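You operate a simulated robot arm through the tools that you are given. There is no shell and no other tool.

The job below is to be done with a simulated two-armed robot. You get a single attempt, and the scene is never put back.

Task
Shut the bath lid. Then fetch the black lid and set it on the shelf of the long bench. Then take the red tray on the long bench and put it away on the top of the blue bench. Then take the grey puck from the top of the green belt and put it in the white crate there. Then open the sliding shelf, take the white tin and leave it on the top of the sliding shelf, then shut the shelf. Then take the white ticket and put it on the blue mark. Then take the grey round flange on the top of the green belt and put it away on the heap in the teal basket. Do these in the order given. Set down upright: white tin.

Only the result counts: the job must be done as asked and must still hold three seconds after the hand-in. Knocking over, shifting, dropping, spilling or breaking anything else fails it. A push-on lid holds only when it is set on centred and level and pressed home; a screw cap is set on level and turned clockwise until tight.

Robot
Two 7-joint arms with fingered hands on one trunk, on a base that moves. Base frame: it is fixed to the floor where the robot stands at the start and does not move with it; the origin is under the middle of the robot, x ahead of it, y to its left, z up. Readings come in mm, rad, newtons and seconds.
The left shoulder is at the start at [88, 170, 1161], the right one opposite. With the tool pointing down near the work surface each hand reaches from about 300 to 780 mm from the robot's upright axis, wherever it stands, measured 20 degrees to its own side. Places, roughly: bath lid [-1600, 1200, 800]; black lid (6x6x3 cm) [-4300, -400, 900]; blue mark (64x12 cm) [-880, 5820, 960]; grey puck (6x6x4 cm) [-900, 5300, 1000]; grey round flange (7x7x3 cm) [-500, 7100, 1000]; heap in the teal basket [900, 2200, 1000]; red tray (23x10x3 cm) [-4500, -1400, 900]; shelf of the long bench [-4500, -900, 400]; sliding shelf [-1000, 5200, 500]; top of the blue bench [3800, 2500, 700]; top of the sliding shelf [-1000, 5200, 500]; white crate (44x29x15 cm) [-1000, 5800, 1000]; white ticket [-750, 6500, 1000]; white tin [-500, 6000, 1000]. Payload 4 kg a hand.
The TCP of each hand is the grasp point between the finger pads, 26 mm short of the fingertips. In the tool frame z runs along the fingers and y along their closing line. The gripper opens to 132 mm; its body begins 73 mm behind the TCP. The gripper is a hand of 4 fingers: y runs from the thumb to the fingers, the wrist lies at [0, 0, -224] in the tool frame, and closing takes about 1.5 s.
Orientation is told as [roll, pitch, yaw] about the base's x, y, z axes, in that order, counted from this pose: with the fingers straight down and closing along the base's y, the tool's x points along the base's -x, its y along +y and its z along -z.

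Tools
- The arms move only by the tool nudge_tool. It takes "left_series", "right_series" or both (then of equal length, played together; a hand with none holds still); each is a list of rows, each an object of numbers (a shift or turn left out is 0, a gripper value left out holds the last): "rx", "ry", "rz": the turn, a rotation vector about the base's x, y, z in rad; "x", "y", "z": the shift along the base's x, y, z in cm. In form: [{"rx": .., "ry": .., "rz": .., "x": .., "y": .., "z": ..}, ...]. A call has 1 to 20 rows; each row is the pose to reach, as a shift and turn from the pose commanded when the call began. "left_gripper" and "right_gripper" are, for a hand that has rows, the opening in per cent of the stroke, from 0 (shut) to 100 (fully open), set as the call begins (left out, the last holds). Rows are played at 5 a second. More than 50 mm and 0.15 rad between two rows, or a gripper value outside its range, and nothing of the call is played. A pose out of reach is approached as far as the arm can. The call stops where the force on the tool passes 40 N (or 10 N more than at its start, if that is more) or the arm is blocked; 0.2 s more then pass. Each finger travels about 108 mm/s and halts on what it meets, pressing with about 30 N; the grip force reading is that of the motor and also rises with nothing between the fingers. The clock runs only during rows and for 0.2 s after the last one: add rows that repeat a pose to give the fingers time. It gives the time, the measured TCP pose, the force on the tool (base axes), the opening and the grip force at its end, in the units of the frame above (readings bear some noise), with the torque about the TCP (base axes, N m) and any sound that the robot's microphone picked up, and new pictures: "pictures" is both (left out), scene, wrist or none (wrist: the cameras of the hands that moved).
- Cameras (640 x 400 px; columns grow to the right, rows downward): "scene" is now at [180.8, 4, 1335.7]; the picture's right is [0.04, -1.00, 0.00], its down [-0.59, -0.02, -0.80] and it looks along [0.80, 0.03, -0.59] (base axes); focal length 268 px, centre (320, 200). "left" rides on the left gripper at [-73, 6, -94] in its tool frame; the picture's right is [-0.08, -1.00, 0.00], its down [0.79, -0.06, -0.62] and it looks along [0.61, -0.05, 0.79] (tool axes); focal length 230 px, centre (320, 200). "right" rides on the right gripper at [73, 6, -94] in its tool frame; the picture's right is [-0.08, 1.00, 0.00], its down [-0.79, -0.06, -0.62] and it looks along [-0.61, -0.05, 0.79] (tool axes); focal length 230 px, centre (320, 200). There is no depth. A picture from a camera that has moved, and an enlarged one, comes with that camera's place and axes in the base frame and with its lens.
- move_column(by): moves the trunk up (or, below 0, down) by that many mm; the arms and the scene camera ride with it, the base frame stays. It gives what a move gives, with no picture.
- roll_base(legs): drives the robot by 1 to 6 legs, each [ahead, left, turn to the left] in mm, mm and rad, along the robot's own axes; the way and the turn of a leg run together, so that a leg with both is an arc; at most 1500 mm and 3.142 rad a leg. The arms and the cameras ride along, it lands a little off, and it stops where it bumps. It gives what a move gives, and a new picture of the scene camera.
- move_fingers(finger1, finger2, finger3, thumb_bend, hand): sets how far each is bent, from 0 (flat) to 1 (curled in); at 0.3 the hand is open as for a grip, at 0.7 the pads meet at the TCP. One left out holds its place. A second passes; each finger stops where it meets its share of the squeeze, and holds until it gets a number again. A gripper value or a shape takes the hand back. It gives what a move gives, with no picture; readings hold the bend of each and the force on the fingers (four entries, about 0 where the hand has none), thumb and palm.
- grasp_type(shape, hand): the hand has 4 fingers and takes this shape, open, in about a second: jaw (thumb against the fingers, like two jaws); tri (thumb and two fingers); tip (a fingertip pinch); poke (one finger out to press); point (the index stretched); flat (the hand flat); cup (the hand cupped); fist (a fist). The gripper value then closes the fingers along that shape, each until it touches; the sizes above hold for jaw. It gives what a move gives, with no picture.
- head_to(pan, tilt): turns the head with the scene camera to pan (to the left, within 1.396 rad either way) and tilt (down, from -0.506 to 1.204), counted from straight ahead of the robot (the tilt from the chest, where the trunk bows). It gives what a move gives, and a new picture of the scene camera.
- inspect(camera, box): a new picture of the part [left, top, right, bottom] of that camera's present view, enlarged. The clock stands still meanwhile.
- job_done(): hands the job in; it is judged then, once.

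Nothing tells you exact positions but the pictures and the camera data. Unless the task says otherwise, let go and move clear before handing in.

The tools are called as a command line: name --argument value ..., lists and objects as JSON in quotes. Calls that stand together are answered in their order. nudge_tool: Moves the arms, as the interface text tells. Its arguments: {"type":"object","properties":{"left_series":{"type":"array","items":{"type":"object","properties":{"rx":{"type":"number"},"ry":{"type":"number"},"rz":{"type":"number"},"x":{"type":"number"},"y":{"type":"number"},"z":{"type":"number"}}}},"left_gripper":{"type":"number"},"right_series":{"type":"array","items":{"type":"object","properties":{"rx":{"type":"number"},"ry":{"type":"number"},"rz":{"type":"number"},"x":{"type":"number"},"y":{"type":"number"},"z":{"type":"number"}}}},"right_gripper":{"type":"number"},"pictures":{"type":"string","enum":["both","scene","wrist","none"]}},"required":[]} The other tools are called the same way: move_column (by) moves the trunk up or down; grasp_type (shape, hand) gives the hand a shape; move_fingers (finger1, finger2, finger3, thumb_bend, hand) moves the fingers one by one; roll_base (legs) drives the base; head_to (pan, tilt) turns the head that bears the scene camera; inspect (camera, box) takes an enlarged picture of a part of a camera's view; job_done () hands the job in.

At the start:

```text
time: 0.0
left_position: [588.0, 297.0, 950.3]
left_orientation: [-0.001, -0.002, 0.0]
left_ft_force: [-0.1, 0.2, -0.5]
left_moment: [0.03, -0.02, 0.0]
left_width: 131.8
left_grip_force: 0.0
left_shape: jaw
left_bend: [0.3, 0.3, 0.3, 0.3]
left_finger forces: [0.0, 0.0, 0.1, 0.0, 0.0, 0.1]
right_position: [563.2, -294.4, 945.3]
right_orientation: [0.0, 0.0, -0.001]
right_ft_force: [0.4, 0.1, -0.3]
right_moment: [0.02, 0.02, 0.01]
right_width: 131.5
right_grip_force: 0.1
right_shape: jaw
right_bend: [0.3, 0.3, 0.3, 0.3]
right_finger forces: [0.0, 0.0, 0.0, 0.0, 0.1, 0.0]
trunk travel left (down, up): [-175.0, 176.0]
robot x, y, heading: [2.7, 0.5, -0.001]
head pan, tilt (commanded): [0.038, 0.637]
```

scene: 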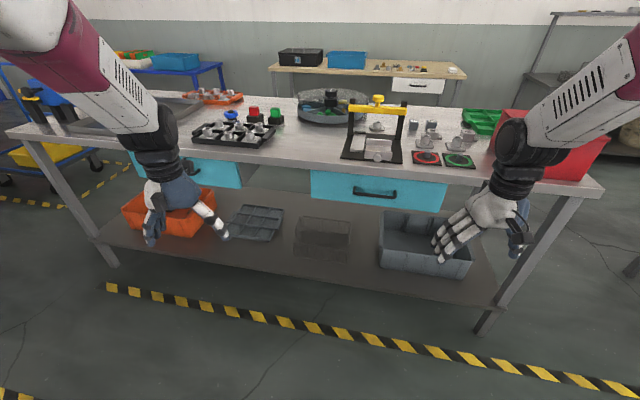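
right: 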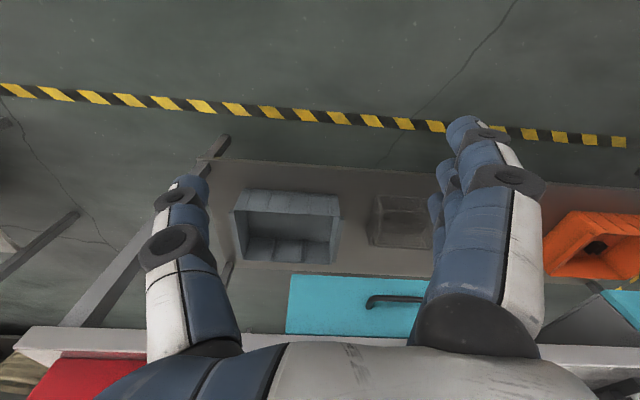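
left: 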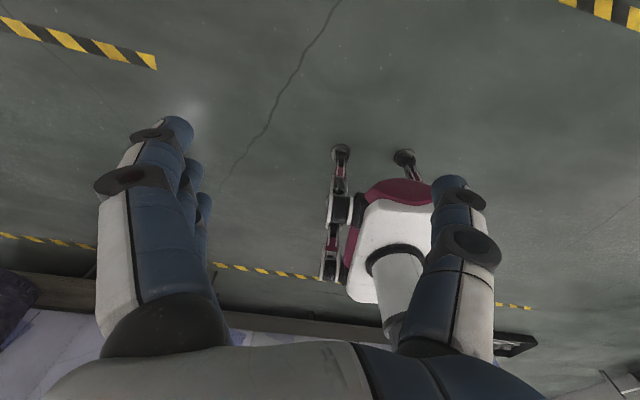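

I see a workbench ahead with drawers, trays and a red box. The bath should be behind me on the left, so I'll look around with the head first.

head_to --pan 1.39 --tilt 0.3

```text
time: 1.5
left_position: [587.1, 296.6, 949.4]
left_orientation: [0.0, -0.001, 0.001]
left_ft_force: [-0.1, 0.2, 0.7]
left_moment: [-0.05, 0.01, 0.03]
left_width: 131.7
left_grip_force: 0.1
left_shape: jaw
left_bend: [0.3, 0.3, 0.3, 0.3]
left_finger forces: [0.0, 0.0, 0.0, 0.0, 0.0, 0.0]
right_position: [563.4, -294.9, 944.8]
right_orientation: [0.0, -0.001, 0.001]
right_ft_force: [0.1, 0.8, -0.5]
right_moment: [-0.02, -0.01, 0.01]
right_width: 131.8
right_grip_force: 0.1
right_shape: jaw
right_bend: [0.3, 0.3, 0.3, 0.3]
right_finger forces: [0.1, 0.1, 0.1, 0.0, 0.0, 0.0]
trunk travel left (down, up): [-175.0, 176.0]
robot x, y, heading: [0.7, 1.4, 0.0]
head pan, tilt (commanded): [1.389, 0.3]
camera scene: at [110.6, 92.4, 1366.3], right [0.98, -0.18, 0.0], down [-0.05, -0.29, -0.96], along [0.17, 0.94, -0.3], focal length 268 px, centre (320, 200)
```

scene: 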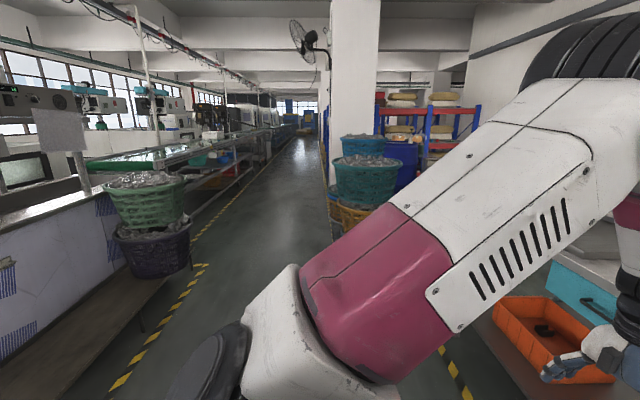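

Left of me is an aisle with baskets and a long conveyor. I'll look to the right side too before turning.

head_to --pan -1.39 --tilt 0.3

roll_base --legs '[[-150, 0, 0]]'

```text
time: 4.0
left_position: [587.1, 296.9, 950.1]
left_orientation: [0.001, 0.001, 0.001]
left_ft_force: [0.2, 0.0, -0.4]
left_moment: [-0.04, 0.01, -0.01]
left_width: 131.5
left_grip_force: 0.2
left_shape: jaw
left_bend: [0.3, 0.3, 0.3, 0.3]
left_finger forces: [0.1, 0.0, 0.0, 0.1, 0.0, 0.0]
right_position: [564.8, -295.3, 944.2]
right_orientation: [-0.001, 0.001, 0.0]
right_ft_force: [-0.4, 0.4, -1.7]
right_moment: [-0.01, 0.02, 0.02]
right_width: 131.8
right_grip_force: 0.0
right_shape: jaw
right_bend: [0.3, 0.3, 0.3, 0.3]
right_finger forces: [0.0, 0.0, 0.0, 0.0, 0.1, 0.0]
trunk travel left (down, up): [-175.0, 176.0]
robot x, y, heading: [0.5, -0.9, 0.0]
head pan, tilt (commanded): [-1.389, 0.3]
camera scene: at [110.5, -91.2, 1366.3], right [-0.98, -0.18, 0.0], down [-0.05, 0.29, -0.96], along [0.17, -0.94, -0.3], focal length 268 px, centre (320, 200)
```

scene: 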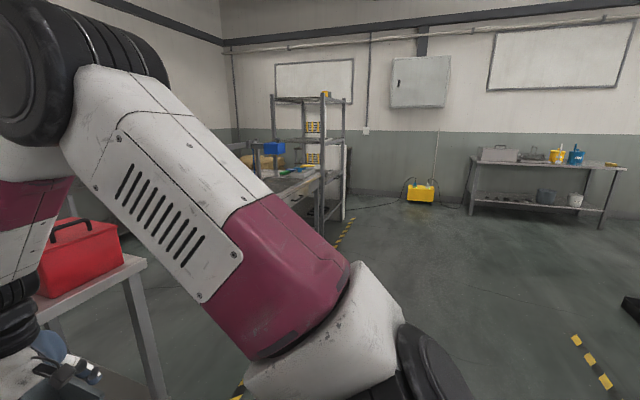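

```text
time: 5.3
left_position: [438.2, 295.9, 950.4]
left_orientation: [0.001, 0.0, -0.001]
left_ft_force: [-0.2, 0.0, 0.5]
left_moment: [0.0, 0.0, -0.01]
left_width: 131.9
left_grip_force: 0.1
left_shape: jaw
left_bend: [0.3, 0.3, 0.3, 0.3]
left_finger forces: [0.0, 0.0, 0.0, 0.1, 0.0, 0.1]
right_position: [415.5, -295.7, 945.9]
right_orientation: [0.001, 0.001, -0.003]
right_ft_force: [-0.2, 0.1, 0.1]
right_moment: [-0.01, -0.06, -0.02]
right_width: 131.8
right_grip_force: 0.1
right_shape: jaw
right_bend: [0.3, 0.3, 0.3, 0.3]
right_finger forces: [0.0, 0.0, 0.0, 0.0, 0.0, 0.0]
trunk travel left (down, up): [-175.0, 176.0]
robot x, y, heading: [-148.1, -0.0, -0.003]
head pan, tilt (commanded): [-1.389, 0.3]
camera scene: at [-39.2, -91.3, 1366.4], right [-0.98, -0.18, 0.0], down [-0.05, 0.29, -0.96], along [0.17, -0.94, -0.3], focal length 268 px, centre (320, 200)
```

scene: 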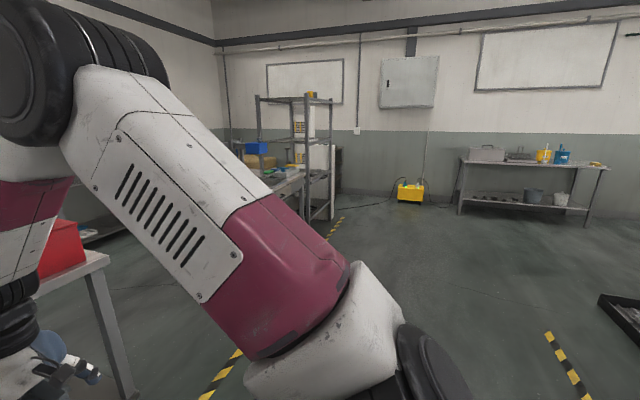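

The right side is open floor. I'll turn left in place and look toward the bath.

head_to --pan 0 --tilt 0.35

roll_base --legs '[[0, 0, 1.57]]'

roll_base --legs '[[0, 0, 0.8]]'

```text
time: 6.8
left_position: [438.7, 296.1, 950.0]
left_orientation: [0.0, 0.001, -0.002]
left_ft_force: [-0.6, -0.5, 0.4]
left_moment: [0.03, -0.02, 0.01]
left_width: 131.7
left_grip_force: 0.1
left_shape: jaw
left_bend: [0.3, 0.3, 0.3, 0.3]
left_finger forces: [0.0, 0.1, 0.1, 0.1, 0.0, 0.0]
right_position: [416.3, -296.1, 944.0]
right_orientation: [0.0, -0.001, -0.001]
right_ft_force: [0.5, -0.5, 0.3]
right_moment: [-0.01, -0.03, 0.01]
right_width: 131.8
right_grip_force: 0.1
right_shape: jaw
right_bend: [0.3, 0.3, 0.3, 0.3]
right_finger forces: [0.0, 0.1, 0.0, 0.1, 0.1, 0.1]
trunk travel left (down, up): [-175.0, 176.0]
robot x, y, heading: [-149.3, 2.4, -0.003]
head pan, tilt (commanded): [0.0, 0.351]
camera scene: at [38.1, 0.4, 1361.6], right [0.0, -1.0, 0.0], down [-0.34, 0.0, -0.94], along [0.94, 0.0, -0.34], focal length 268 px, centre (320, 200)
```

scene: 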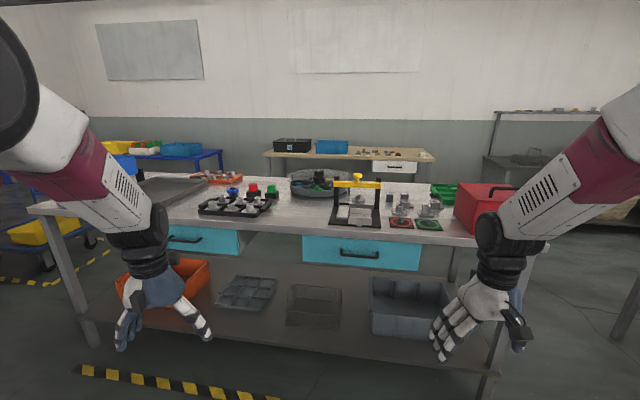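

```text
time: 11.1
left_position: [-450.5, 584.9, 949.8]
left_orientation: [0.0, -0.001, 1.579]
left_ft_force: [-0.7, 0.2, -0.1]
left_moment: [0.03, 0.01, 0.02]
left_width: 131.6
left_grip_force: 0.0
left_shape: jaw
left_bend: [0.3, 0.3, 0.3, 0.3]
left_finger forces: [0.0, 0.0, 0.0, 0.0, 0.1, 0.0]
right_position: [141.3, 567.5, 945.8]
right_orientation: [0.0, 0.0, 1.58]
right_ft_force: [1.0, 0.1, -0.6]
right_moment: [0.0, -0.01, 0.02]
right_width: 131.9
right_grip_force: 0.0
right_shape: jaw
right_bend: [0.3, 0.3, 0.3, 0.3]
right_finger forces: [0.0, 0.1, 0.0, 0.1, 0.0, 0.0]
trunk travel left (down, up): [-175.0, 176.0]
robot x, y, heading: [-147.7, -3.0, 1.58]
head pan, tilt (commanded): [0.0, 0.351]
camera scene: at [-151.0, 187.9, 1361.6], right [1.0, 0.01, 0.0], down [0.0, -0.34, -0.94], along [-0.01, 0.94, -0.34], focal length 268 px, centre (320, 200)
```

scene: 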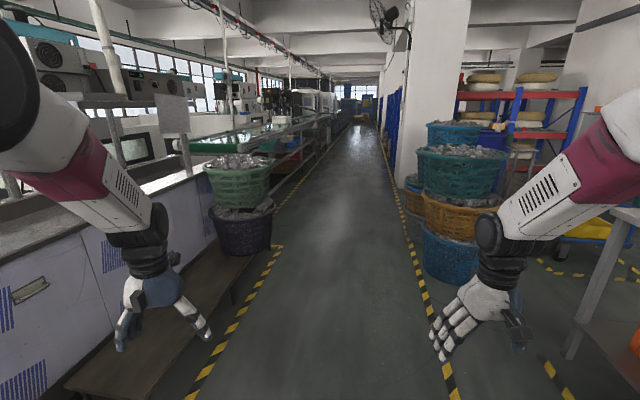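

```text
time: 13.6
left_position: [-777.3, 197.1, 949.3]
left_orientation: [0.001, 0.0, 2.373]
left_ft_force: [-0.3, 0.4, 0.1]
left_moment: [-0.01, -0.01, -0.02]
left_width: 131.6
left_grip_force: 0.0
left_shape: jaw
left_bend: [0.3, 0.3, 0.3, 0.3]
left_finger forces: [0.1, 0.1, 0.1, 0.1, 0.1, 0.0]
right_position: [-347.7, 604.9, 944.1]
right_orientation: [0.001, -0.003, 2.373]
right_ft_force: [1.0, 0.1, -0.2]
right_moment: [-0.02, 0.02, 0.02]
right_width: 131.8
right_grip_force: 0.0
right_shape: jaw
right_bend: [0.3, 0.3, 0.3, 0.3]
right_finger forces: [0.0, 0.0, 0.1, 0.0, 0.1, 0.1]
trunk travel left (down, up): [-175.0, 176.0]
robot x, y, heading: [-151.5, -1.6, 2.369]
head pan, tilt (commanded): [0.0, 0.351]
camera scene: at [-283.8, 130.8, 1361.6], right [0.7, 0.72, 0.0], down [0.25, -0.24, -0.94], along [-0.67, 0.65, -0.34], focal length 268 px, centre (320, 200)
```

scene: 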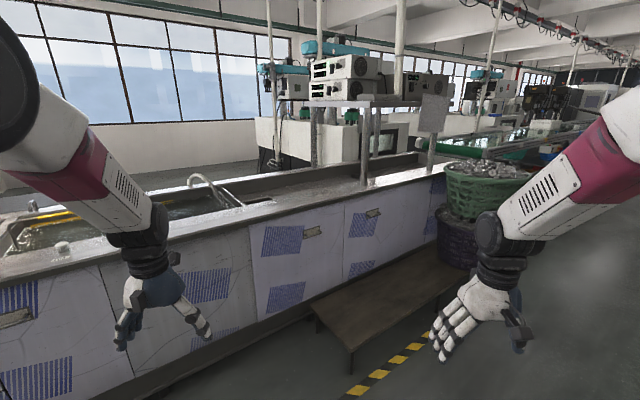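

The long trough (bath) with a tap is ahead. I'll enlarge the region where the lid should be.

inspect --camera "scene" --box '[160, 130, 440, 300]'

inspect --camera "scene" --box '[0, 160, 280, 335]'

```text
2.29 times, centred on (300, 215) of scene
camera zoom: at [-283.8, 130.8, 1361.6], right [0.7, 0.72, 0.0], down [0.25, -0.24, -0.94], along [-0.67, 0.65, -0.34], focal length 613 px, centre (366, 166)
```

zoom: 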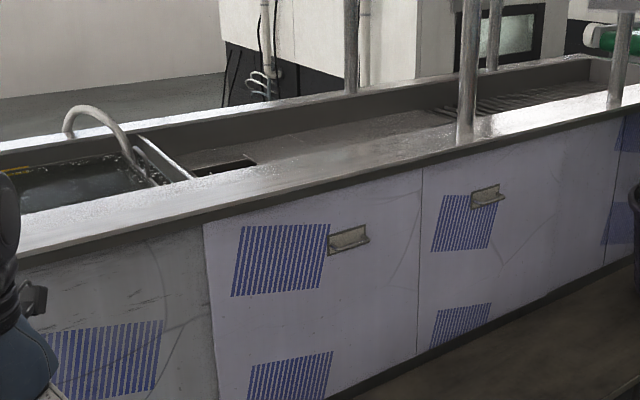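

```text
2.29 times, centred on (140, 248) of scene
camera zoom: at [-283.8, 130.8, 1361.6], right [0.7, 0.72, 0.0], down [0.25, -0.24, -0.94], along [-0.67, 0.65, -0.34], focal length 613 px, centre (731, 91)
```

zoom: 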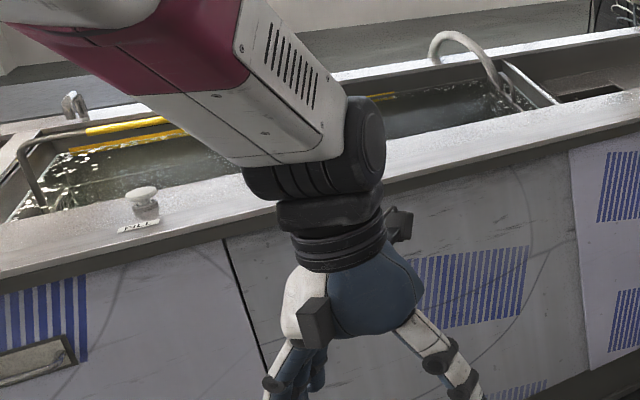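

The trough runs along y; I can't make out the lid yet. I'll drive closer, keeping clear of the low wooden bench, to see inside the bath.

roll_base --legs '[[450, 0, 0], [0, 0, -0.3]]'

head_to --pan 0 --tilt 0.5

```text
time: 17.3
left_position: [-1015.3, 684.1, 950.3]
left_orientation: [0.0, 0.0, 2.075]
left_ft_force: [-0.3, 0.2, -0.1]
left_moment: [-0.01, 0.05, 0.01]
left_width: 131.8
left_grip_force: 0.1
left_shape: jaw
left_bend: [0.3, 0.3, 0.3, 0.3]
left_finger forces: [0.1, 0.1, 0.1, 0.0, 0.0, 0.0]
right_position: [-485.2, 950.4, 943.4]
right_orientation: [0.0, 0.0, 2.073]
right_ft_force: [0.2, 0.5, 0.5]
right_moment: [0.01, 0.03, 0.02]
right_width: 131.7
right_grip_force: 0.1
right_shape: jaw
right_bend: [0.3, 0.3, 0.3, 0.3]
right_finger forces: [0.0, 0.0, 0.1, 0.1, 0.0, 0.1]
trunk travel left (down, up): [-175.0, 176.0]
robot x, y, heading: [-471.8, 312.0, 2.073]
head pan, tilt (commanded): [0.0, 0.351]
camera scene: at [-562.4, 477.9, 1361.6], right [0.88, 0.48, 0.0], down [0.17, -0.3, -0.94], along [-0.45, 0.82, -0.34], focal length 268 px, centre (320, 200)
```

scene: 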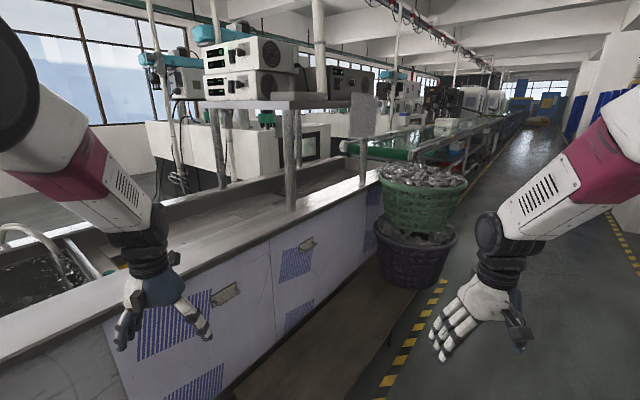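

```text
time: 18.0
left_position: [-1015.0, 684.5, 949.4]
left_orientation: [0.001, 0.0, 2.074]
left_ft_force: [0.8, 0.3, 0.4]
left_moment: [0.01, -0.02, -0.01]
left_width: 131.6
left_grip_force: 0.1
left_shape: jaw
left_bend: [0.3, 0.3, 0.3, 0.3]
left_finger forces: [0.0, 0.1, 0.0, 0.1, 0.1, 0.1]
right_position: [-485.7, 950.6, 944.8]
right_orientation: [0.0, 0.0, 2.072]
right_ft_force: [-0.4, 0.5, -0.8]
right_moment: [0.01, 0.01, 0.01]
right_width: 131.9
right_grip_force: 0.1
right_shape: jaw
right_bend: [0.3, 0.3, 0.3, 0.3]
right_finger forces: [0.1, 0.1, 0.1, 0.0, 0.0, 0.1]
trunk travel left (down, up): [-175.0, 176.0]
robot x, y, heading: [-475.8, 312.9, 2.074]
head pan, tilt (commanded): [0.0, 0.499]
camera scene: at [-561.9, 475.7, 1348.0], right [0.88, 0.48, 0.0], down [0.23, -0.42, -0.88], along [-0.42, 0.77, -0.48], focal length 268 px, centre (320, 200)
```

scene: 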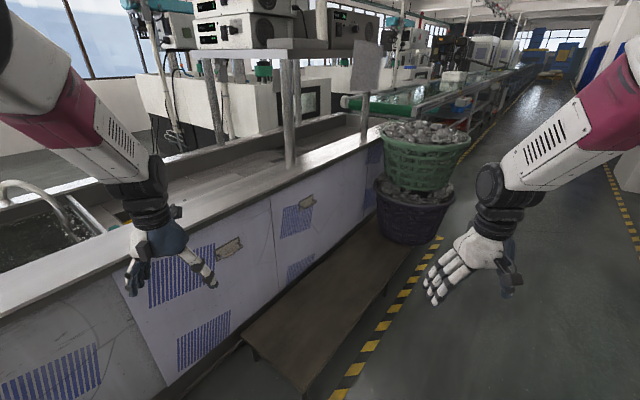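

I'll enlarge the trough region where the lid should be.

inspect --camera "scene" --box '[0, 90, 400, 290]'

inspect --camera "left" --box '[0, 0, 640, 400]'

```text
1.60 times, centred on (200, 190) of scene
camera zoom: at [-561.9, 475.7, 1348.0], right [0.88, 0.48, 0.0], down [0.23, -0.42, -0.88], along [-0.42, 0.77, -0.48], focal length 429 px, centre (512, 216)
```

zoom: 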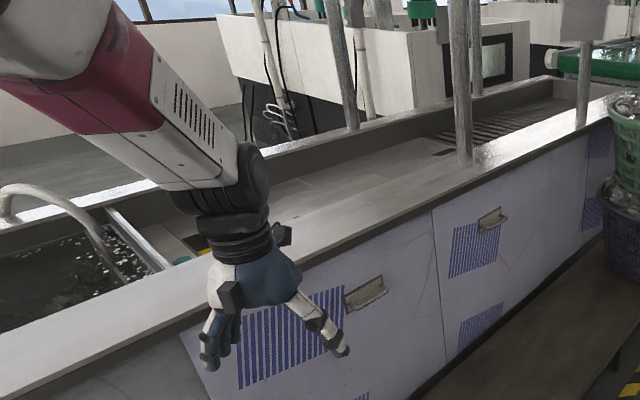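

```text
1.00 times, centred on (320, 200) of left (not enlarged: the box is as wide or as high as the picture)
camera zoom: at [-1055.1, 746.0, 1044.0], right [0.84, 0.55, 0.0], down [0.43, -0.66, 0.62], along [0.34, -0.52, -0.79], focal length 230 px, centre (320, 200)
```

zoom: 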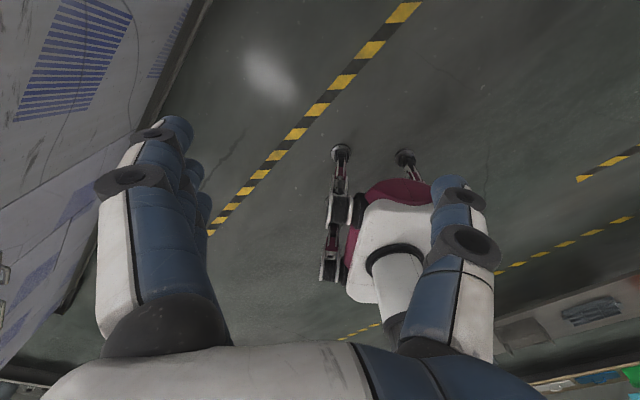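

There is some kind of recess in the trough deck. I'll raise the trunk for a better overview and turn toward it.

move_column --by 170

roll_base --legs '[[0, 0, 0.7]]'

head_to --pan -0.4 --tilt 0.6

```text
time: 19.9
left_position: [-1014.0, 685.8, 1120.0]
left_orientation: [0.0, -0.001, 2.073]
left_ft_force: [0.2, -0.6, -0.1]
left_moment: [0.0, 0.0, 0.01]
left_width: 131.9
left_grip_force: 0.0
left_shape: jaw
left_bend: [0.3, 0.3, 0.3, 0.3]
left_finger forces: [0.1, 0.1, 0.0, 0.0, 0.1, 0.0]
right_position: [-485.0, 949.5, 1114.4]
right_orientation: [0.001, 0.0, 2.074]
right_ft_force: [0.7, -1.0, 1.2]
right_moment: [-0.01, -0.01, 0.01]
right_width: 132.2
right_grip_force: 0.0
right_shape: jaw
right_bend: [0.3, 0.3, 0.3, 0.3]
right_finger forces: [0.0, 0.1, 0.0, 0.1, 0.0, 0.0]
trunk travel left (down, up): [-345.0, 6.0]
robot x, y, heading: [-471.1, 315.6, 2.074]
head pan, tilt (commanded): [0.0, 0.499]
```

```text
time: 22.2
left_position: [-1127.0, 244.7, 1119.6]
left_orientation: [-0.001, 0.003, 2.777]
left_ft_force: [-0.3, 0.1, 0.0]
left_moment: [-0.01, 0.03, 0.01]
left_width: 131.9
left_grip_force: 0.0
left_shape: jaw
left_bend: [0.3, 0.3, 0.3, 0.3]
left_finger forces: [0.0, 0.0, 0.0, 0.0, 0.1, 0.0]
right_position: [-894.7, 790.0, 1114.7]
right_orientation: [0.0, -0.001, 2.777]
right_ft_force: [-0.7, -0.5, -0.3]
right_moment: [0.01, 0.0, 0.02]
right_width: 131.7
right_grip_force: 0.0
right_shape: jaw
right_bend: [0.3, 0.3, 0.3, 0.3]
right_finger forces: [0.0, 0.0, 0.0, 0.0, 0.0, 0.0]
trunk travel left (down, up): [-345.0, 6.0]
robot x, y, heading: [-474.0, 311.5, 2.78]
head pan, tilt (commanded): [0.0, 0.499]
camera scene: at [-595.3, 360.1, 1520.4], right [0.36, 0.93, 0.0], down [0.45, -0.17, -0.88], along [-0.82, 0.31, -0.48], focal length 268 px, centre (320, 200)
```

scene: 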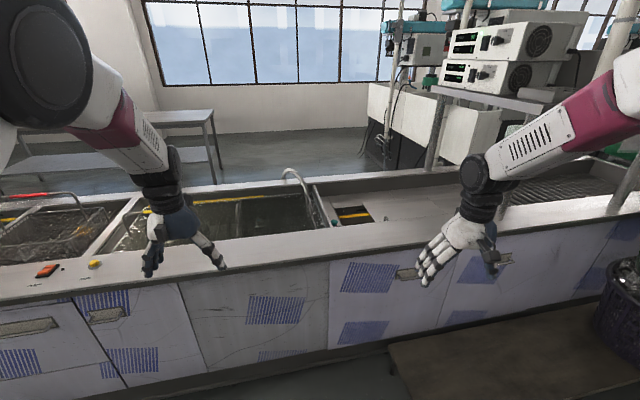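

```text
time: 23.0
left_position: [-1125.9, 244.5, 1119.7]
left_orientation: [0.0, 0.0, 2.775]
left_ft_force: [-0.2, 0.1, 0.2]
left_moment: [0.02, 0.0, 0.02]
left_width: 131.5
left_grip_force: 0.1
left_shape: jaw
left_bend: [0.3, 0.3, 0.3, 0.3]
left_finger forces: [0.0, 0.0, 0.1, 0.1, 0.0, 0.1]
right_position: [-894.4, 790.5, 1113.9]
right_orientation: [-0.002, -0.001, 2.776]
right_ft_force: [0.3, 0.4, -0.4]
right_moment: [0.04, -0.02, 0.01]
right_width: 131.7
right_grip_force: 0.1
right_shape: jaw
right_bend: [0.3, 0.3, 0.3, 0.3]
right_finger forces: [0.0, 0.1, 0.1, 0.0, 0.1, 0.0]
trunk travel left (down, up): [-345.0, 6.0]
robot x, y, heading: [-474.4, 311.6, 2.773]
head pan, tilt (commanded): [-0.4, 0.6]
camera scene: at [-574.1, 389.0, 1511.3], right [0.69, 0.72, 0.0], down [0.41, -0.39, -0.83], along [-0.6, 0.57, -0.56], focal length 268 px, centre (320, 200)
```

scene: 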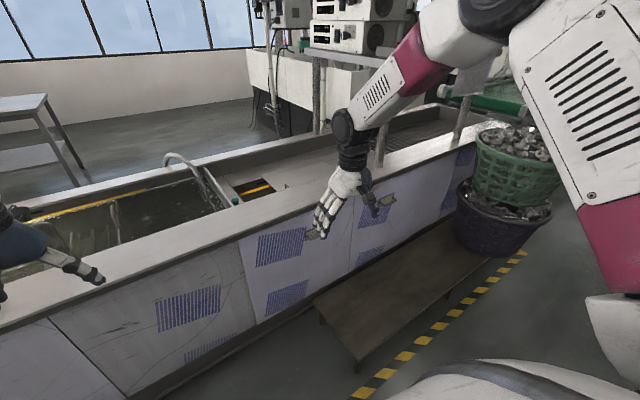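

inspect --camera "scene" --box '[140, 100, 400, 260]'

```text
2.46 times, centred on (270, 180) of scene
camera zoom: at [-574.1, 389.0, 1511.3], right [0.69, 0.72, 0.0], down [0.41, -0.39, -0.83], along [-0.6, 0.57, -0.56], focal length 660 px, centre (443, 249)
```

zoom: 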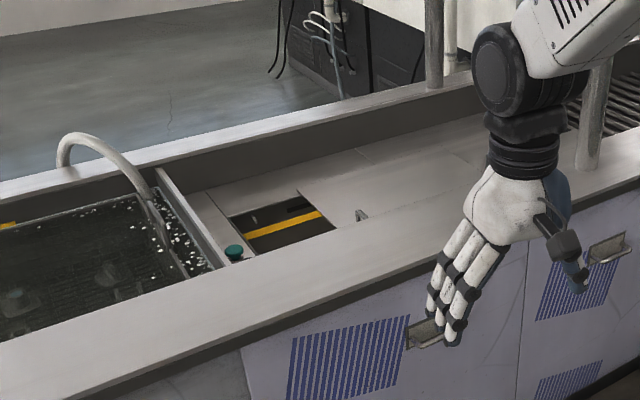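

I see the recess: an opening with a yellow stripe inside the trough deck, and next to it a plate with a small handle, probably a sliding lid. I'll check the robot's footprint by looking straight down, then get closer.

head_to --pan 0 --tilt 1.2

```text
time: 24.0
left_position: [-1125.9, 244.6, 1119.8]
left_orientation: [0.0, -0.001, 2.777]
left_ft_force: [0.0, 0.4, -0.8]
left_moment: [0.0, 0.02, -0.01]
left_width: 131.7
left_grip_force: 0.1
left_shape: jaw
left_bend: [0.3, 0.3, 0.3, 0.3]
left_finger forces: [0.1, 0.1, 0.1, 0.0, 0.0, 0.0]
right_position: [-894.0, 789.8, 1114.9]
right_orientation: [0.001, 0.0, 2.776]
right_ft_force: [-0.2, 0.2, 1.1]
right_moment: [-0.03, 0.01, -0.01]
right_width: 131.9
right_grip_force: 0.1
right_shape: jaw
right_bend: [0.3, 0.3, 0.3, 0.3]
right_finger forces: [0.1, 0.0, 0.0, 0.0, 0.0, 0.1]
trunk travel left (down, up): [-345.0, 6.0]
robot x, y, heading: [-473.4, 314.3, 2.777]
head pan, tilt (commanded): [0.0, 1.201]
camera scene: at [-562.5, 347.9, 1466.7], right [0.36, 0.93, 0.0], down [0.87, -0.33, -0.36], along [-0.34, 0.13, -0.93], focal length 268 px, centre (320, 200)
```

scene: 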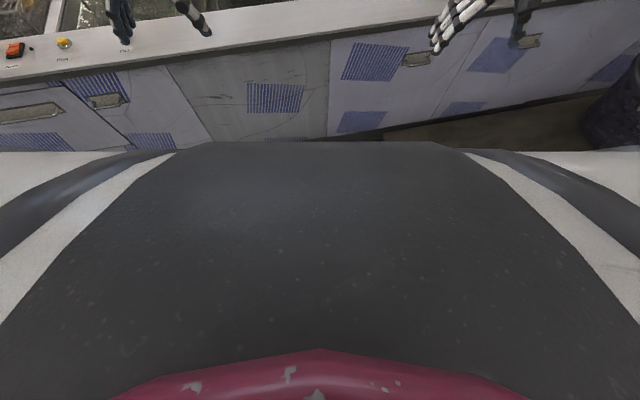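

The recess lies near (-1640, 930) and the handle near (-1530, 1070). I'll drive closer to around (-820, 540) with both hands held high.

roll_base --legs '[[400, -90, 0]]'

head_to --pan -0.4 --tilt 0.7

```text
time: 26.6
left_position: [-1466.7, 469.1, 1119.7]
left_orientation: [0.0, 0.0, 2.78]
left_ft_force: [-0.1, -1.0, -0.1]
left_moment: [0.03, -0.03, -0.01]
left_width: 131.8
left_grip_force: 0.1
left_shape: jaw
left_bend: [0.3, 0.3, 0.3, 0.3]
left_finger forces: [0.1, 0.0, 0.0, 0.0, 0.1, 0.0]
right_position: [-1235.5, 1014.7, 1115.3]
right_orientation: [-0.001, -0.001, 2.78]
right_ft_force: [0.4, 0.1, -0.5]
right_moment: [0.04, 0.0, -0.04]
right_width: 131.9
right_grip_force: 0.0
right_shape: jaw
right_bend: [0.3, 0.3, 0.3, 0.3]
right_finger forces: [0.1, 0.0, 0.0, 0.0, 0.0, 0.0]
trunk travel left (down, up): [-345.0, 6.0]
robot x, y, heading: [-809.6, 543.6, 2.779]
head pan, tilt (commanded): [0.0, 1.201]
camera scene: at [-902.5, 573.3, 1466.7], right [0.35, 0.94, 0.0], down [0.87, -0.33, -0.36], along [-0.34, 0.13, -0.93], focal length 268 px, centre (320, 200)
```

scene: 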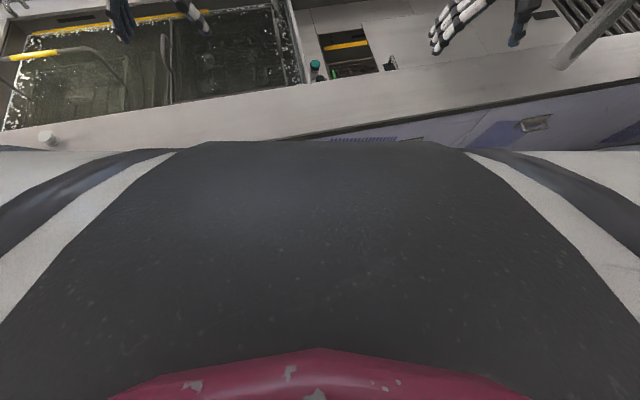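

```text
time: 27.5
left_position: [-1466.0, 469.1, 1119.2]
left_orientation: [0.0, 0.001, 2.781]
left_ft_force: [0.4, 0.3, -0.5]
left_moment: [0.01, 0.0, 0.0]
left_width: 131.8
left_grip_force: 0.1
left_shape: jaw
left_bend: [0.3, 0.3, 0.3, 0.3]
left_finger forces: [0.1, 0.0, 0.1, 0.0, 0.0, 0.0]
right_position: [-1235.7, 1013.9, 1114.0]
right_orientation: [-0.001, 0.001, 2.782]
right_ft_force: [0.5, -0.6, -0.2]
right_moment: [-0.01, -0.01, -0.01]
right_width: 132.0
right_grip_force: 0.1
right_shape: jaw
right_bend: [0.3, 0.3, 0.3, 0.3]
right_finger forces: [0.0, 0.1, 0.0, 0.0, 0.0, 0.0]
trunk travel left (down, up): [-345.0, 6.0]
robot x, y, heading: [-806.6, 536.7, 2.78]
head pan, tilt (commanded): [-0.4, 0.7]
camera scene: at [-911.4, 611.9, 1502.6], right [0.69, 0.72, 0.0], down [0.47, -0.44, -0.76], along [-0.55, 0.53, -0.64], focal length 268 px, centre (320, 200)
```

scene: 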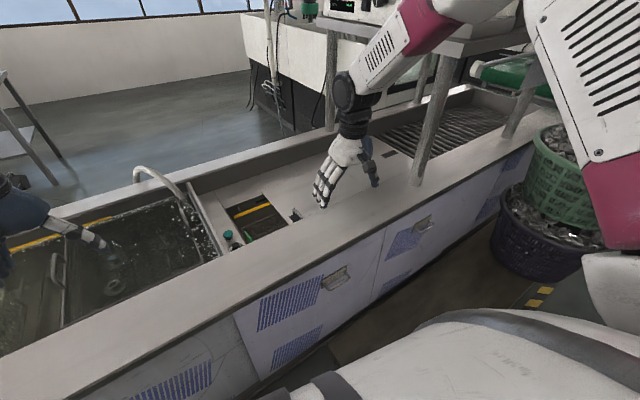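

inspect --camera "scene" --box '[180, 150, 400, 288]'

inspect --camera "right" --box '[0, 0, 640, 400]'

```text
2.90 times, centred on (290, 219) of scene
camera zoom: at [-911.4, 611.9, 1502.6], right [0.69, 0.72, 0.0], down [0.47, -0.44, -0.76], along [-0.55, 0.53, -0.64], focal length 778 px, centre (407, 145)
```

zoom: 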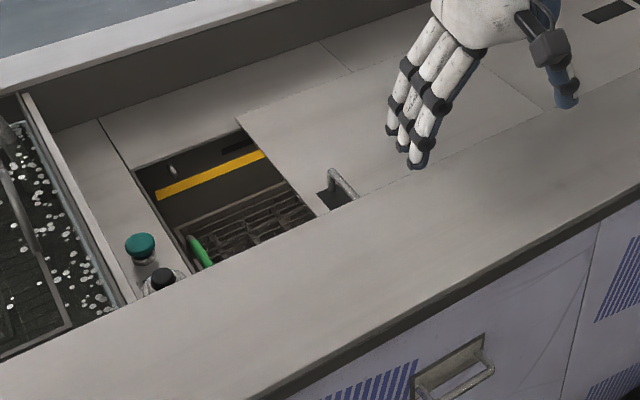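

```text
1.00 times, centred on (320, 200) of right (not enlarged: the box is as wide or as high as the picture)
camera zoom: at [-1169.2, 983.5, 1208.3], right [-0.43, -0.91, 0.0], down [-0.71, 0.33, 0.62], along [-0.56, 0.26, -0.79], focal length 230 px, centre (320, 200)
```

zoom: 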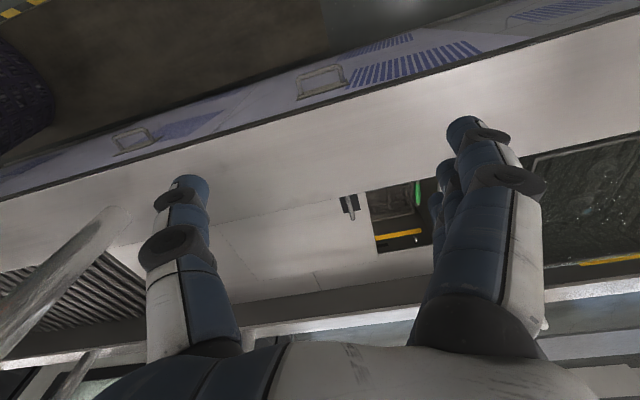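

It's a sliding lid: a plate with a bridge handle at about (-1492, 1060, 817), sitting beside an opening to its -y side about 160 mm wide. I'll move slightly closer and lower the trunk.

roll_base --legs '[[100, -40, 0.09]]'

move_column --by -70

head_to --pan -0.45 --tilt 0.75

```text
time: 28.7
left_position: [-1539.1, 479.3, 1119.2]
left_orientation: [0.002, 0.0, 2.87]
left_ft_force: [0.3, 0.2, -0.3]
left_moment: [0.03, -0.02, -0.04]
left_width: 132.1
left_grip_force: 0.1
left_shape: jaw
left_bend: [0.3, 0.3, 0.3, 0.3]
left_finger forces: [0.0, 0.1, 0.0, 0.0, 0.0, 0.0]
right_position: [-1356.5, 1043.9, 1115.3]
right_orientation: [-0.002, -0.001, 2.869]
right_ft_force: [-0.3, -0.1, 0.1]
right_moment: [0.01, 0.0, -0.02]
right_width: 131.9
right_grip_force: 0.0
right_shape: jaw
right_bend: [0.3, 0.3, 0.3, 0.3]
right_finger forces: [0.0, 0.0, 0.1, 0.0, 0.0, 0.0]
trunk travel left (down, up): [-345.0, 6.0]
robot x, y, heading: [-894.7, 608.9, 2.871]
head pan, tilt (commanded): [-0.4, 0.7]
camera scene: at [-999.3, 671.0, 1502.7], right [0.62, 0.78, 0.0], down [0.5, -0.4, -0.76], along [-0.6, 0.48, -0.64], focal length 268 px, centre (320, 200)
```

scene: 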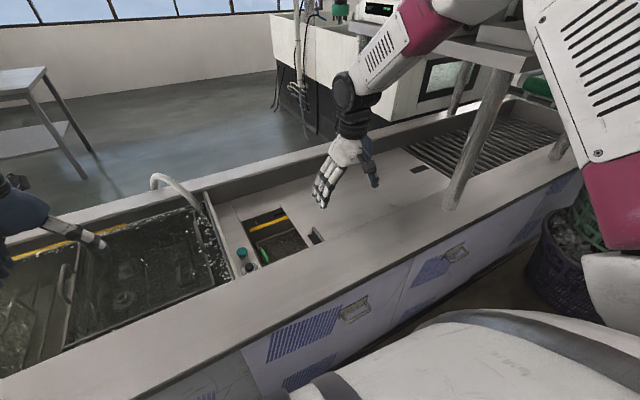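

```text
time: 29.8
left_position: [-1538.3, 478.8, 1050.9]
left_orientation: [0.0, -0.003, 2.871]
left_ft_force: [0.7, 0.6, 0.6]
left_moment: [-0.03, 0.03, -0.01]
left_width: 131.6
left_grip_force: 0.1
left_shape: jaw
left_bend: [0.3, 0.3, 0.3, 0.3]
left_finger forces: [0.0, 0.1, 0.0, 0.0, 0.0, 0.0]
right_position: [-1357.5, 1041.9, 1045.6]
right_orientation: [0.0, 0.0, 2.87]
right_ft_force: [0.6, -0.8, -0.1]
right_moment: [0.02, -0.02, -0.04]
right_width: 131.5
right_grip_force: 0.1
right_shape: jaw
right_bend: [0.3, 0.3, 0.3, 0.3]
right_finger forces: [0.0, 0.0, 0.0, 0.1, 0.0, 0.1]
trunk travel left (down, up): [-275.0, 76.0]
robot x, y, heading: [-889.9, 606.3, 2.869]
head pan, tilt (commanded): [-0.4, 0.7]
```

```text
time: 30.4
left_position: [-1538.9, 478.1, 1050.0]
left_orientation: [0.001, -0.001, 2.869]
left_ft_force: [-0.1, -0.6, 0.9]
left_moment: [-0.01, 0.02, 0.0]
left_width: 131.9
left_grip_force: 0.0
left_shape: jaw
left_bend: [0.3, 0.3, 0.3, 0.3]
left_finger forces: [0.0, 0.0, 0.1, 0.1, 0.1, 0.0]
right_position: [-1357.9, 1043.0, 1045.2]
right_orientation: [0.001, 0.0, 2.871]
right_ft_force: [-0.1, -0.1, -0.2]
right_moment: [0.05, 0.04, 0.0]
right_width: 131.6
right_grip_force: 0.0
right_shape: jaw
right_bend: [0.3, 0.3, 0.3, 0.3]
right_finger forces: [0.0, 0.0, 0.0, 0.1, 0.0, 0.1]
trunk travel left (down, up): [-275.0, 76.0]
robot x, y, heading: [-892.6, 605.7, 2.873]
head pan, tilt (commanded): [-0.45, 0.75]
camera scene: at [-999.1, 674.0, 1428.5], right [0.66, 0.75, 0.0], down [0.51, -0.45, -0.73], along [-0.55, 0.48, -0.68], focal length 268 px, centre (320, 200)
```

scene: 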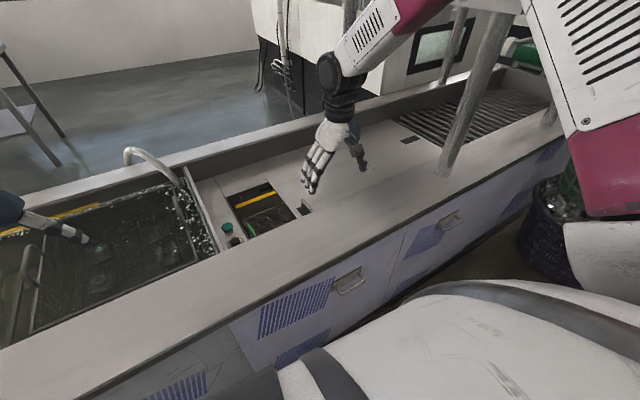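

inspect --camera "scene" --box '[170, 130, 430, 290]'

inspect --camera "right" --box '[220, 120, 480, 280]'

```text
2.46 times, centred on (300, 210) of scene
camera zoom: at [-999.1, 674.0, 1428.5], right [0.66, 0.75, 0.0], down [0.51, -0.45, -0.73], along [-0.55, 0.48, -0.68], focal length 660 px, centre (369, 175)
```

zoom: 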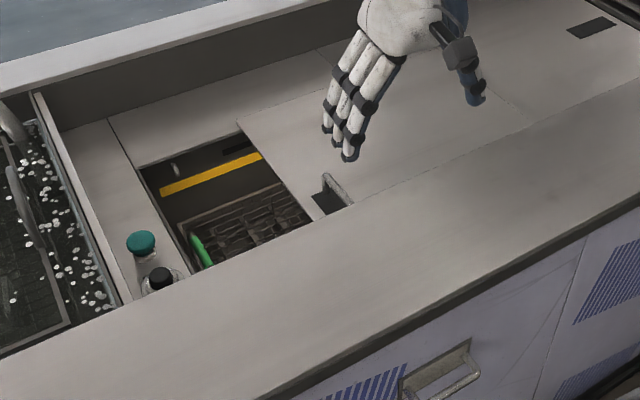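

```text
2.46 times, centred on (350, 200) of right
camera zoom: at [-1289.1, 1017.8, 1138.4], right [-0.34, -0.94, 0.0], down [-0.74, 0.27, 0.62], along [-0.58, 0.21, -0.79], focal length 566 px, centre (246, 200)
```

zoom: 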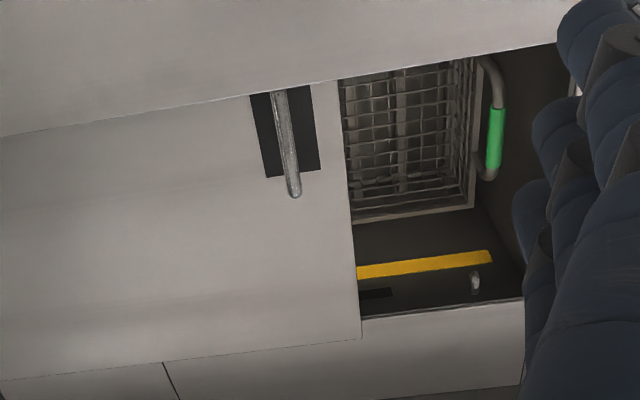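

The wrist view shows the sliding lid clearly, with a bar handle at about (-1490, 1058) running roughly along x; the trough seems rotated about 0.15 rad. I'll move the right hand above the handle with the fingers aligned to the sliding direction.

nudge_tool --right_series '[{"x": -3.3, "y": 0.4, "z": -2, "rz": 0.04}, {"x": -6.6, "y": 0.8, "z": -4, "rz": 0.08}, {"x": -9.9, "y": 1.2, "z": -6, "rz": 0.12}, {"x": -13.2, "y": 1.5, "z": -9, "rz": 0.12}, {"x": -13.2, "y": 1.5, "z": -11, "rz": 0.12}]' --right_gripper 45

```text
time: 31.6
left_position: [-1538.3, 478.7, 1049.7]
left_orientation: [0.0, 0.001, 2.87]
left_ft_force: [0.2, -0.6, 0.2]
left_moment: [0.0, -0.03, 0.0]
left_width: 131.6
left_grip_force: 0.1
left_shape: jaw
left_bend: [0.3, 0.3, 0.3, 0.3]
left_finger forces: [0.0, 0.0, 0.1, 0.0, 0.1, 0.0]
right_position: [-1489.2, 1056.3, 935.8]
right_orientation: [-0.001, 0.002, 2.991]
right_ft_force: [-0.5, 0.4, -0.3]
right_moment: [-0.02, 0.0, 0.02]
right_width: 60.2
right_grip_force: 0.1
right_shape: jaw
right_bend: [0.73, 0.73, 0.73, 0.7]
right_finger forces: [0.0, 0.0, 0.0, 0.0, 0.0, 0.0]
trunk travel left (down, up): [-275.0, 76.0]
robot x, y, heading: [-890.4, 610.2, 2.871]
head pan, tilt (commanded): [-0.45, 0.75]
camera scene: at [-998.5, 674.2, 1428.6], right [0.66, 0.75, 0.0], down [0.51, -0.45, -0.73], along [-0.55, 0.48, -0.68], focal length 268 px, centre (320, 200)
camera right: at [-1417.5, 1040.6, 1028.1], right [-0.23, -0.97, 0.0], down [-0.77, 0.18, 0.62], along [-0.6, 0.14, -0.79], focal length 230 px, centre (320, 200)
```

scene: 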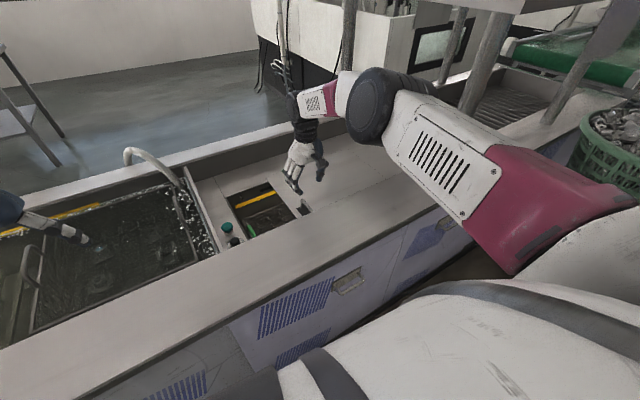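
right: 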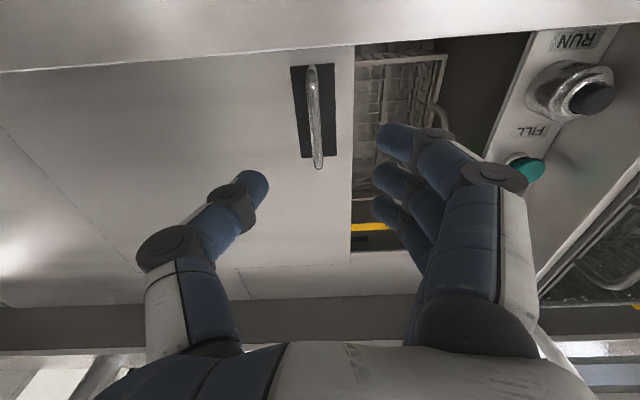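

The handle is directly below the hand at about (-1484, 1061). I'll lower the hand in steps.

nudge_tool --right_series '[{"x": 0.3, "y": 0.4, "z": -4}, {"x": 0.3, "y": 0.4, "z": -8}]' --right_gripper 45

```text
time: 32.2
left_position: [-1538.9, 478.7, 1049.3]
left_orientation: [0.0, -0.001, 2.87]
left_ft_force: [-0.5, -0.5, -0.6]
left_moment: [-0.01, 0.0, -0.02]
left_width: 131.6
left_grip_force: 0.0
left_shape: jaw
left_bend: [0.3, 0.3, 0.3, 0.3]
left_finger forces: [0.1, 0.0, 0.1, 0.0, 0.1, 0.0]
right_position: [-1482.6, 1058.4, 855.8]
right_orientation: [0.001, -0.001, 2.991]
right_ft_force: [0.6, 0.3, -0.8]
right_moment: [0.02, 0.0, 0.02]
right_width: 59.7
right_grip_force: 0.0
right_shape: jaw
right_bend: [0.73, 0.73, 0.73, 0.7]
right_finger forces: [0.1, 0.0, 0.0, 0.0, 0.0, 0.1]
right hand out of reach, approached as far as the arm can: row 2
trunk travel left (down, up): [-275.0, 76.0]
robot x, y, heading: [-893.4, 602.9, 2.873]
head pan, tilt (commanded): [-0.45, 0.75]
camera scene: at [-999.0, 674.0, 1428.5], right [0.66, 0.75, 0.0], down [0.51, -0.45, -0.73], along [-0.55, 0.48, -0.68], focal length 268 px, centre (320, 200)
camera right: at [-1409.9, 1042.1, 949.8], right [-0.23, -0.97, 0.0], down [-0.77, 0.18, 0.62], along [-0.6, 0.14, -0.79], focal length 230 px, centre (320, 200)
```

scene: 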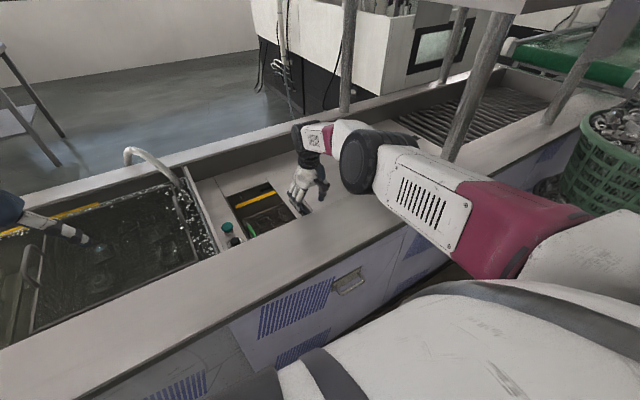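
right: 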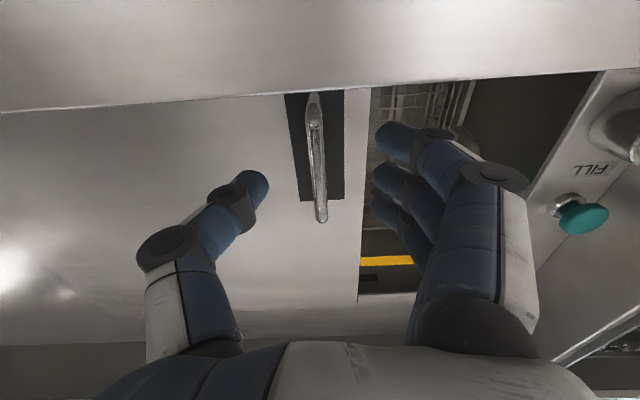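

The arm is near its reach limit at this trunk height. I'll raise both hands, then lower the trunk 90 mm so the arm has more reach.

nudge_tool --right_series '[{"z": 4}, {"z": 8}, {"z": 10}]' --left_series '[{"z": 4}, {"z": 8}, {"z": 11}]' --pictures "none"

move_column --by -90

nudge_tool --right_series '[{"z": -1}]'

```text
time: 33.0
left_position: [-1536.8, 478.9, 1159.7]
left_orientation: [0.0, -0.001, 2.871]
left_ft_force: [0.4, -0.5, 0.2]
left_moment: [-0.02, 0.01, -0.02]
left_width: 131.6
left_grip_force: 0.1
left_shape: jaw
left_bend: [0.3, 0.3, 0.3, 0.3]
left_finger forces: [0.0, 0.0, 0.1, 0.0, 0.0, 0.1]
right_position: [-1480.6, 1057.4, 956.6]
right_orientation: [-0.001, 0.0, 2.989]
right_ft_force: [-0.5, -0.7, 0.2]
right_moment: [-0.01, 0.04, 0.01]
right_width: 60.4
right_grip_force: 0.0
right_shape: jaw
right_bend: [0.73, 0.73, 0.73, 0.7]
right_finger forces: [0.0, 0.0, 0.0, 0.0, 0.0, 0.1]
trunk travel left (down, up): [-275.0, 76.0]
robot x, y, heading: [-893.3, 605.1, 2.872]
head pan, tilt (commanded): [-0.45, 0.75]
```

```text
time: 34.2
left_position: [-1538.5, 478.5, 1070.7]
left_orientation: [-0.002, -0.002, 2.87]
left_ft_force: [0.3, -0.2, 0.4]
left_moment: [0.0, 0.03, -0.02]
left_width: 132.0
left_grip_force: 0.2
left_shape: jaw
left_bend: [0.3, 0.3, 0.3, 0.3]
left_finger forces: [0.1, 0.0, 0.0, 0.0, 0.0, 0.0]
right_position: [-1480.7, 1059.0, 867.3]
right_orientation: [-0.001, -0.002, 2.992]
right_ft_force: [-0.5, -0.1, -0.4]
right_moment: [0.03, -0.02, 0.0]
right_width: 60.4
right_grip_force: 0.1
right_shape: jaw
right_bend: [0.73, 0.73, 0.73, 0.7]
right_finger forces: [0.0, 0.0, 0.0, 0.0, 0.1, 0.2]
trunk travel left (down, up): [-185.0, 166.0]
robot x, y, heading: [-898.5, 603.9, 2.866]
head pan, tilt (commanded): [-0.45, 0.75]
```

```text
time: 34.6
left_position: [-1538.7, 479.6, 1069.6]
left_orientation: [0.0, 0.0, 2.87]
left_ft_force: [-0.6, -0.1, 0.1]
left_moment: [-0.03, 0.02, -0.02]
left_width: 132.1
left_grip_force: 0.0
left_shape: jaw
left_bend: [0.3, 0.3, 0.3, 0.3]
left_finger forces: [0.0, 0.0, 0.0, 0.0, 0.0, 0.0]
right_position: [-1480.6, 1060.0, 855.9]
right_orientation: [0.0, -0.001, 2.989]
right_ft_force: [0.5, -0.2, 0.1]
right_moment: [0.0, 0.01, -0.01]
right_width: 60.1
right_grip_force: 0.0
right_shape: jaw
right_bend: [0.73, 0.73, 0.73, 0.7]
right_finger forces: [0.1, 0.1, 0.0, 0.0, 0.0, 0.1]
trunk travel left (down, up): [-185.0, 166.0]
robot x, y, heading: [-894.3, 609.7, 2.871]
head pan, tilt (commanded): [-0.45, 0.75]
camera scene: at [-1039.2, 685.4, 1336.3], right [0.66, 0.75, 0.0], down [0.51, -0.45, -0.73], along [-0.55, 0.48, -0.68], focal length 268 px, centre (320, 200)
camera right: at [-1410.1, 1043.0, 949.5], right [-0.23, -0.97, 0.0], down [-0.77, 0.18, 0.62], along [-0.6, 0.14, -0.79], focal length 230 px, centre (320, 200)
```

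scene: 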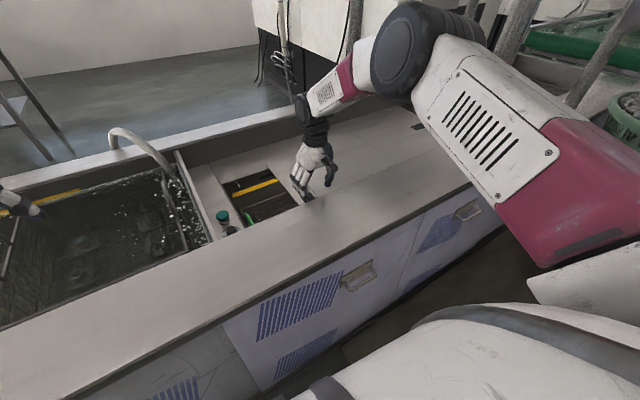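
right: 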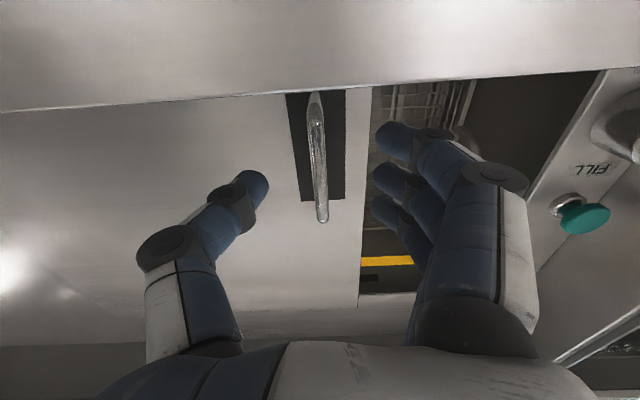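

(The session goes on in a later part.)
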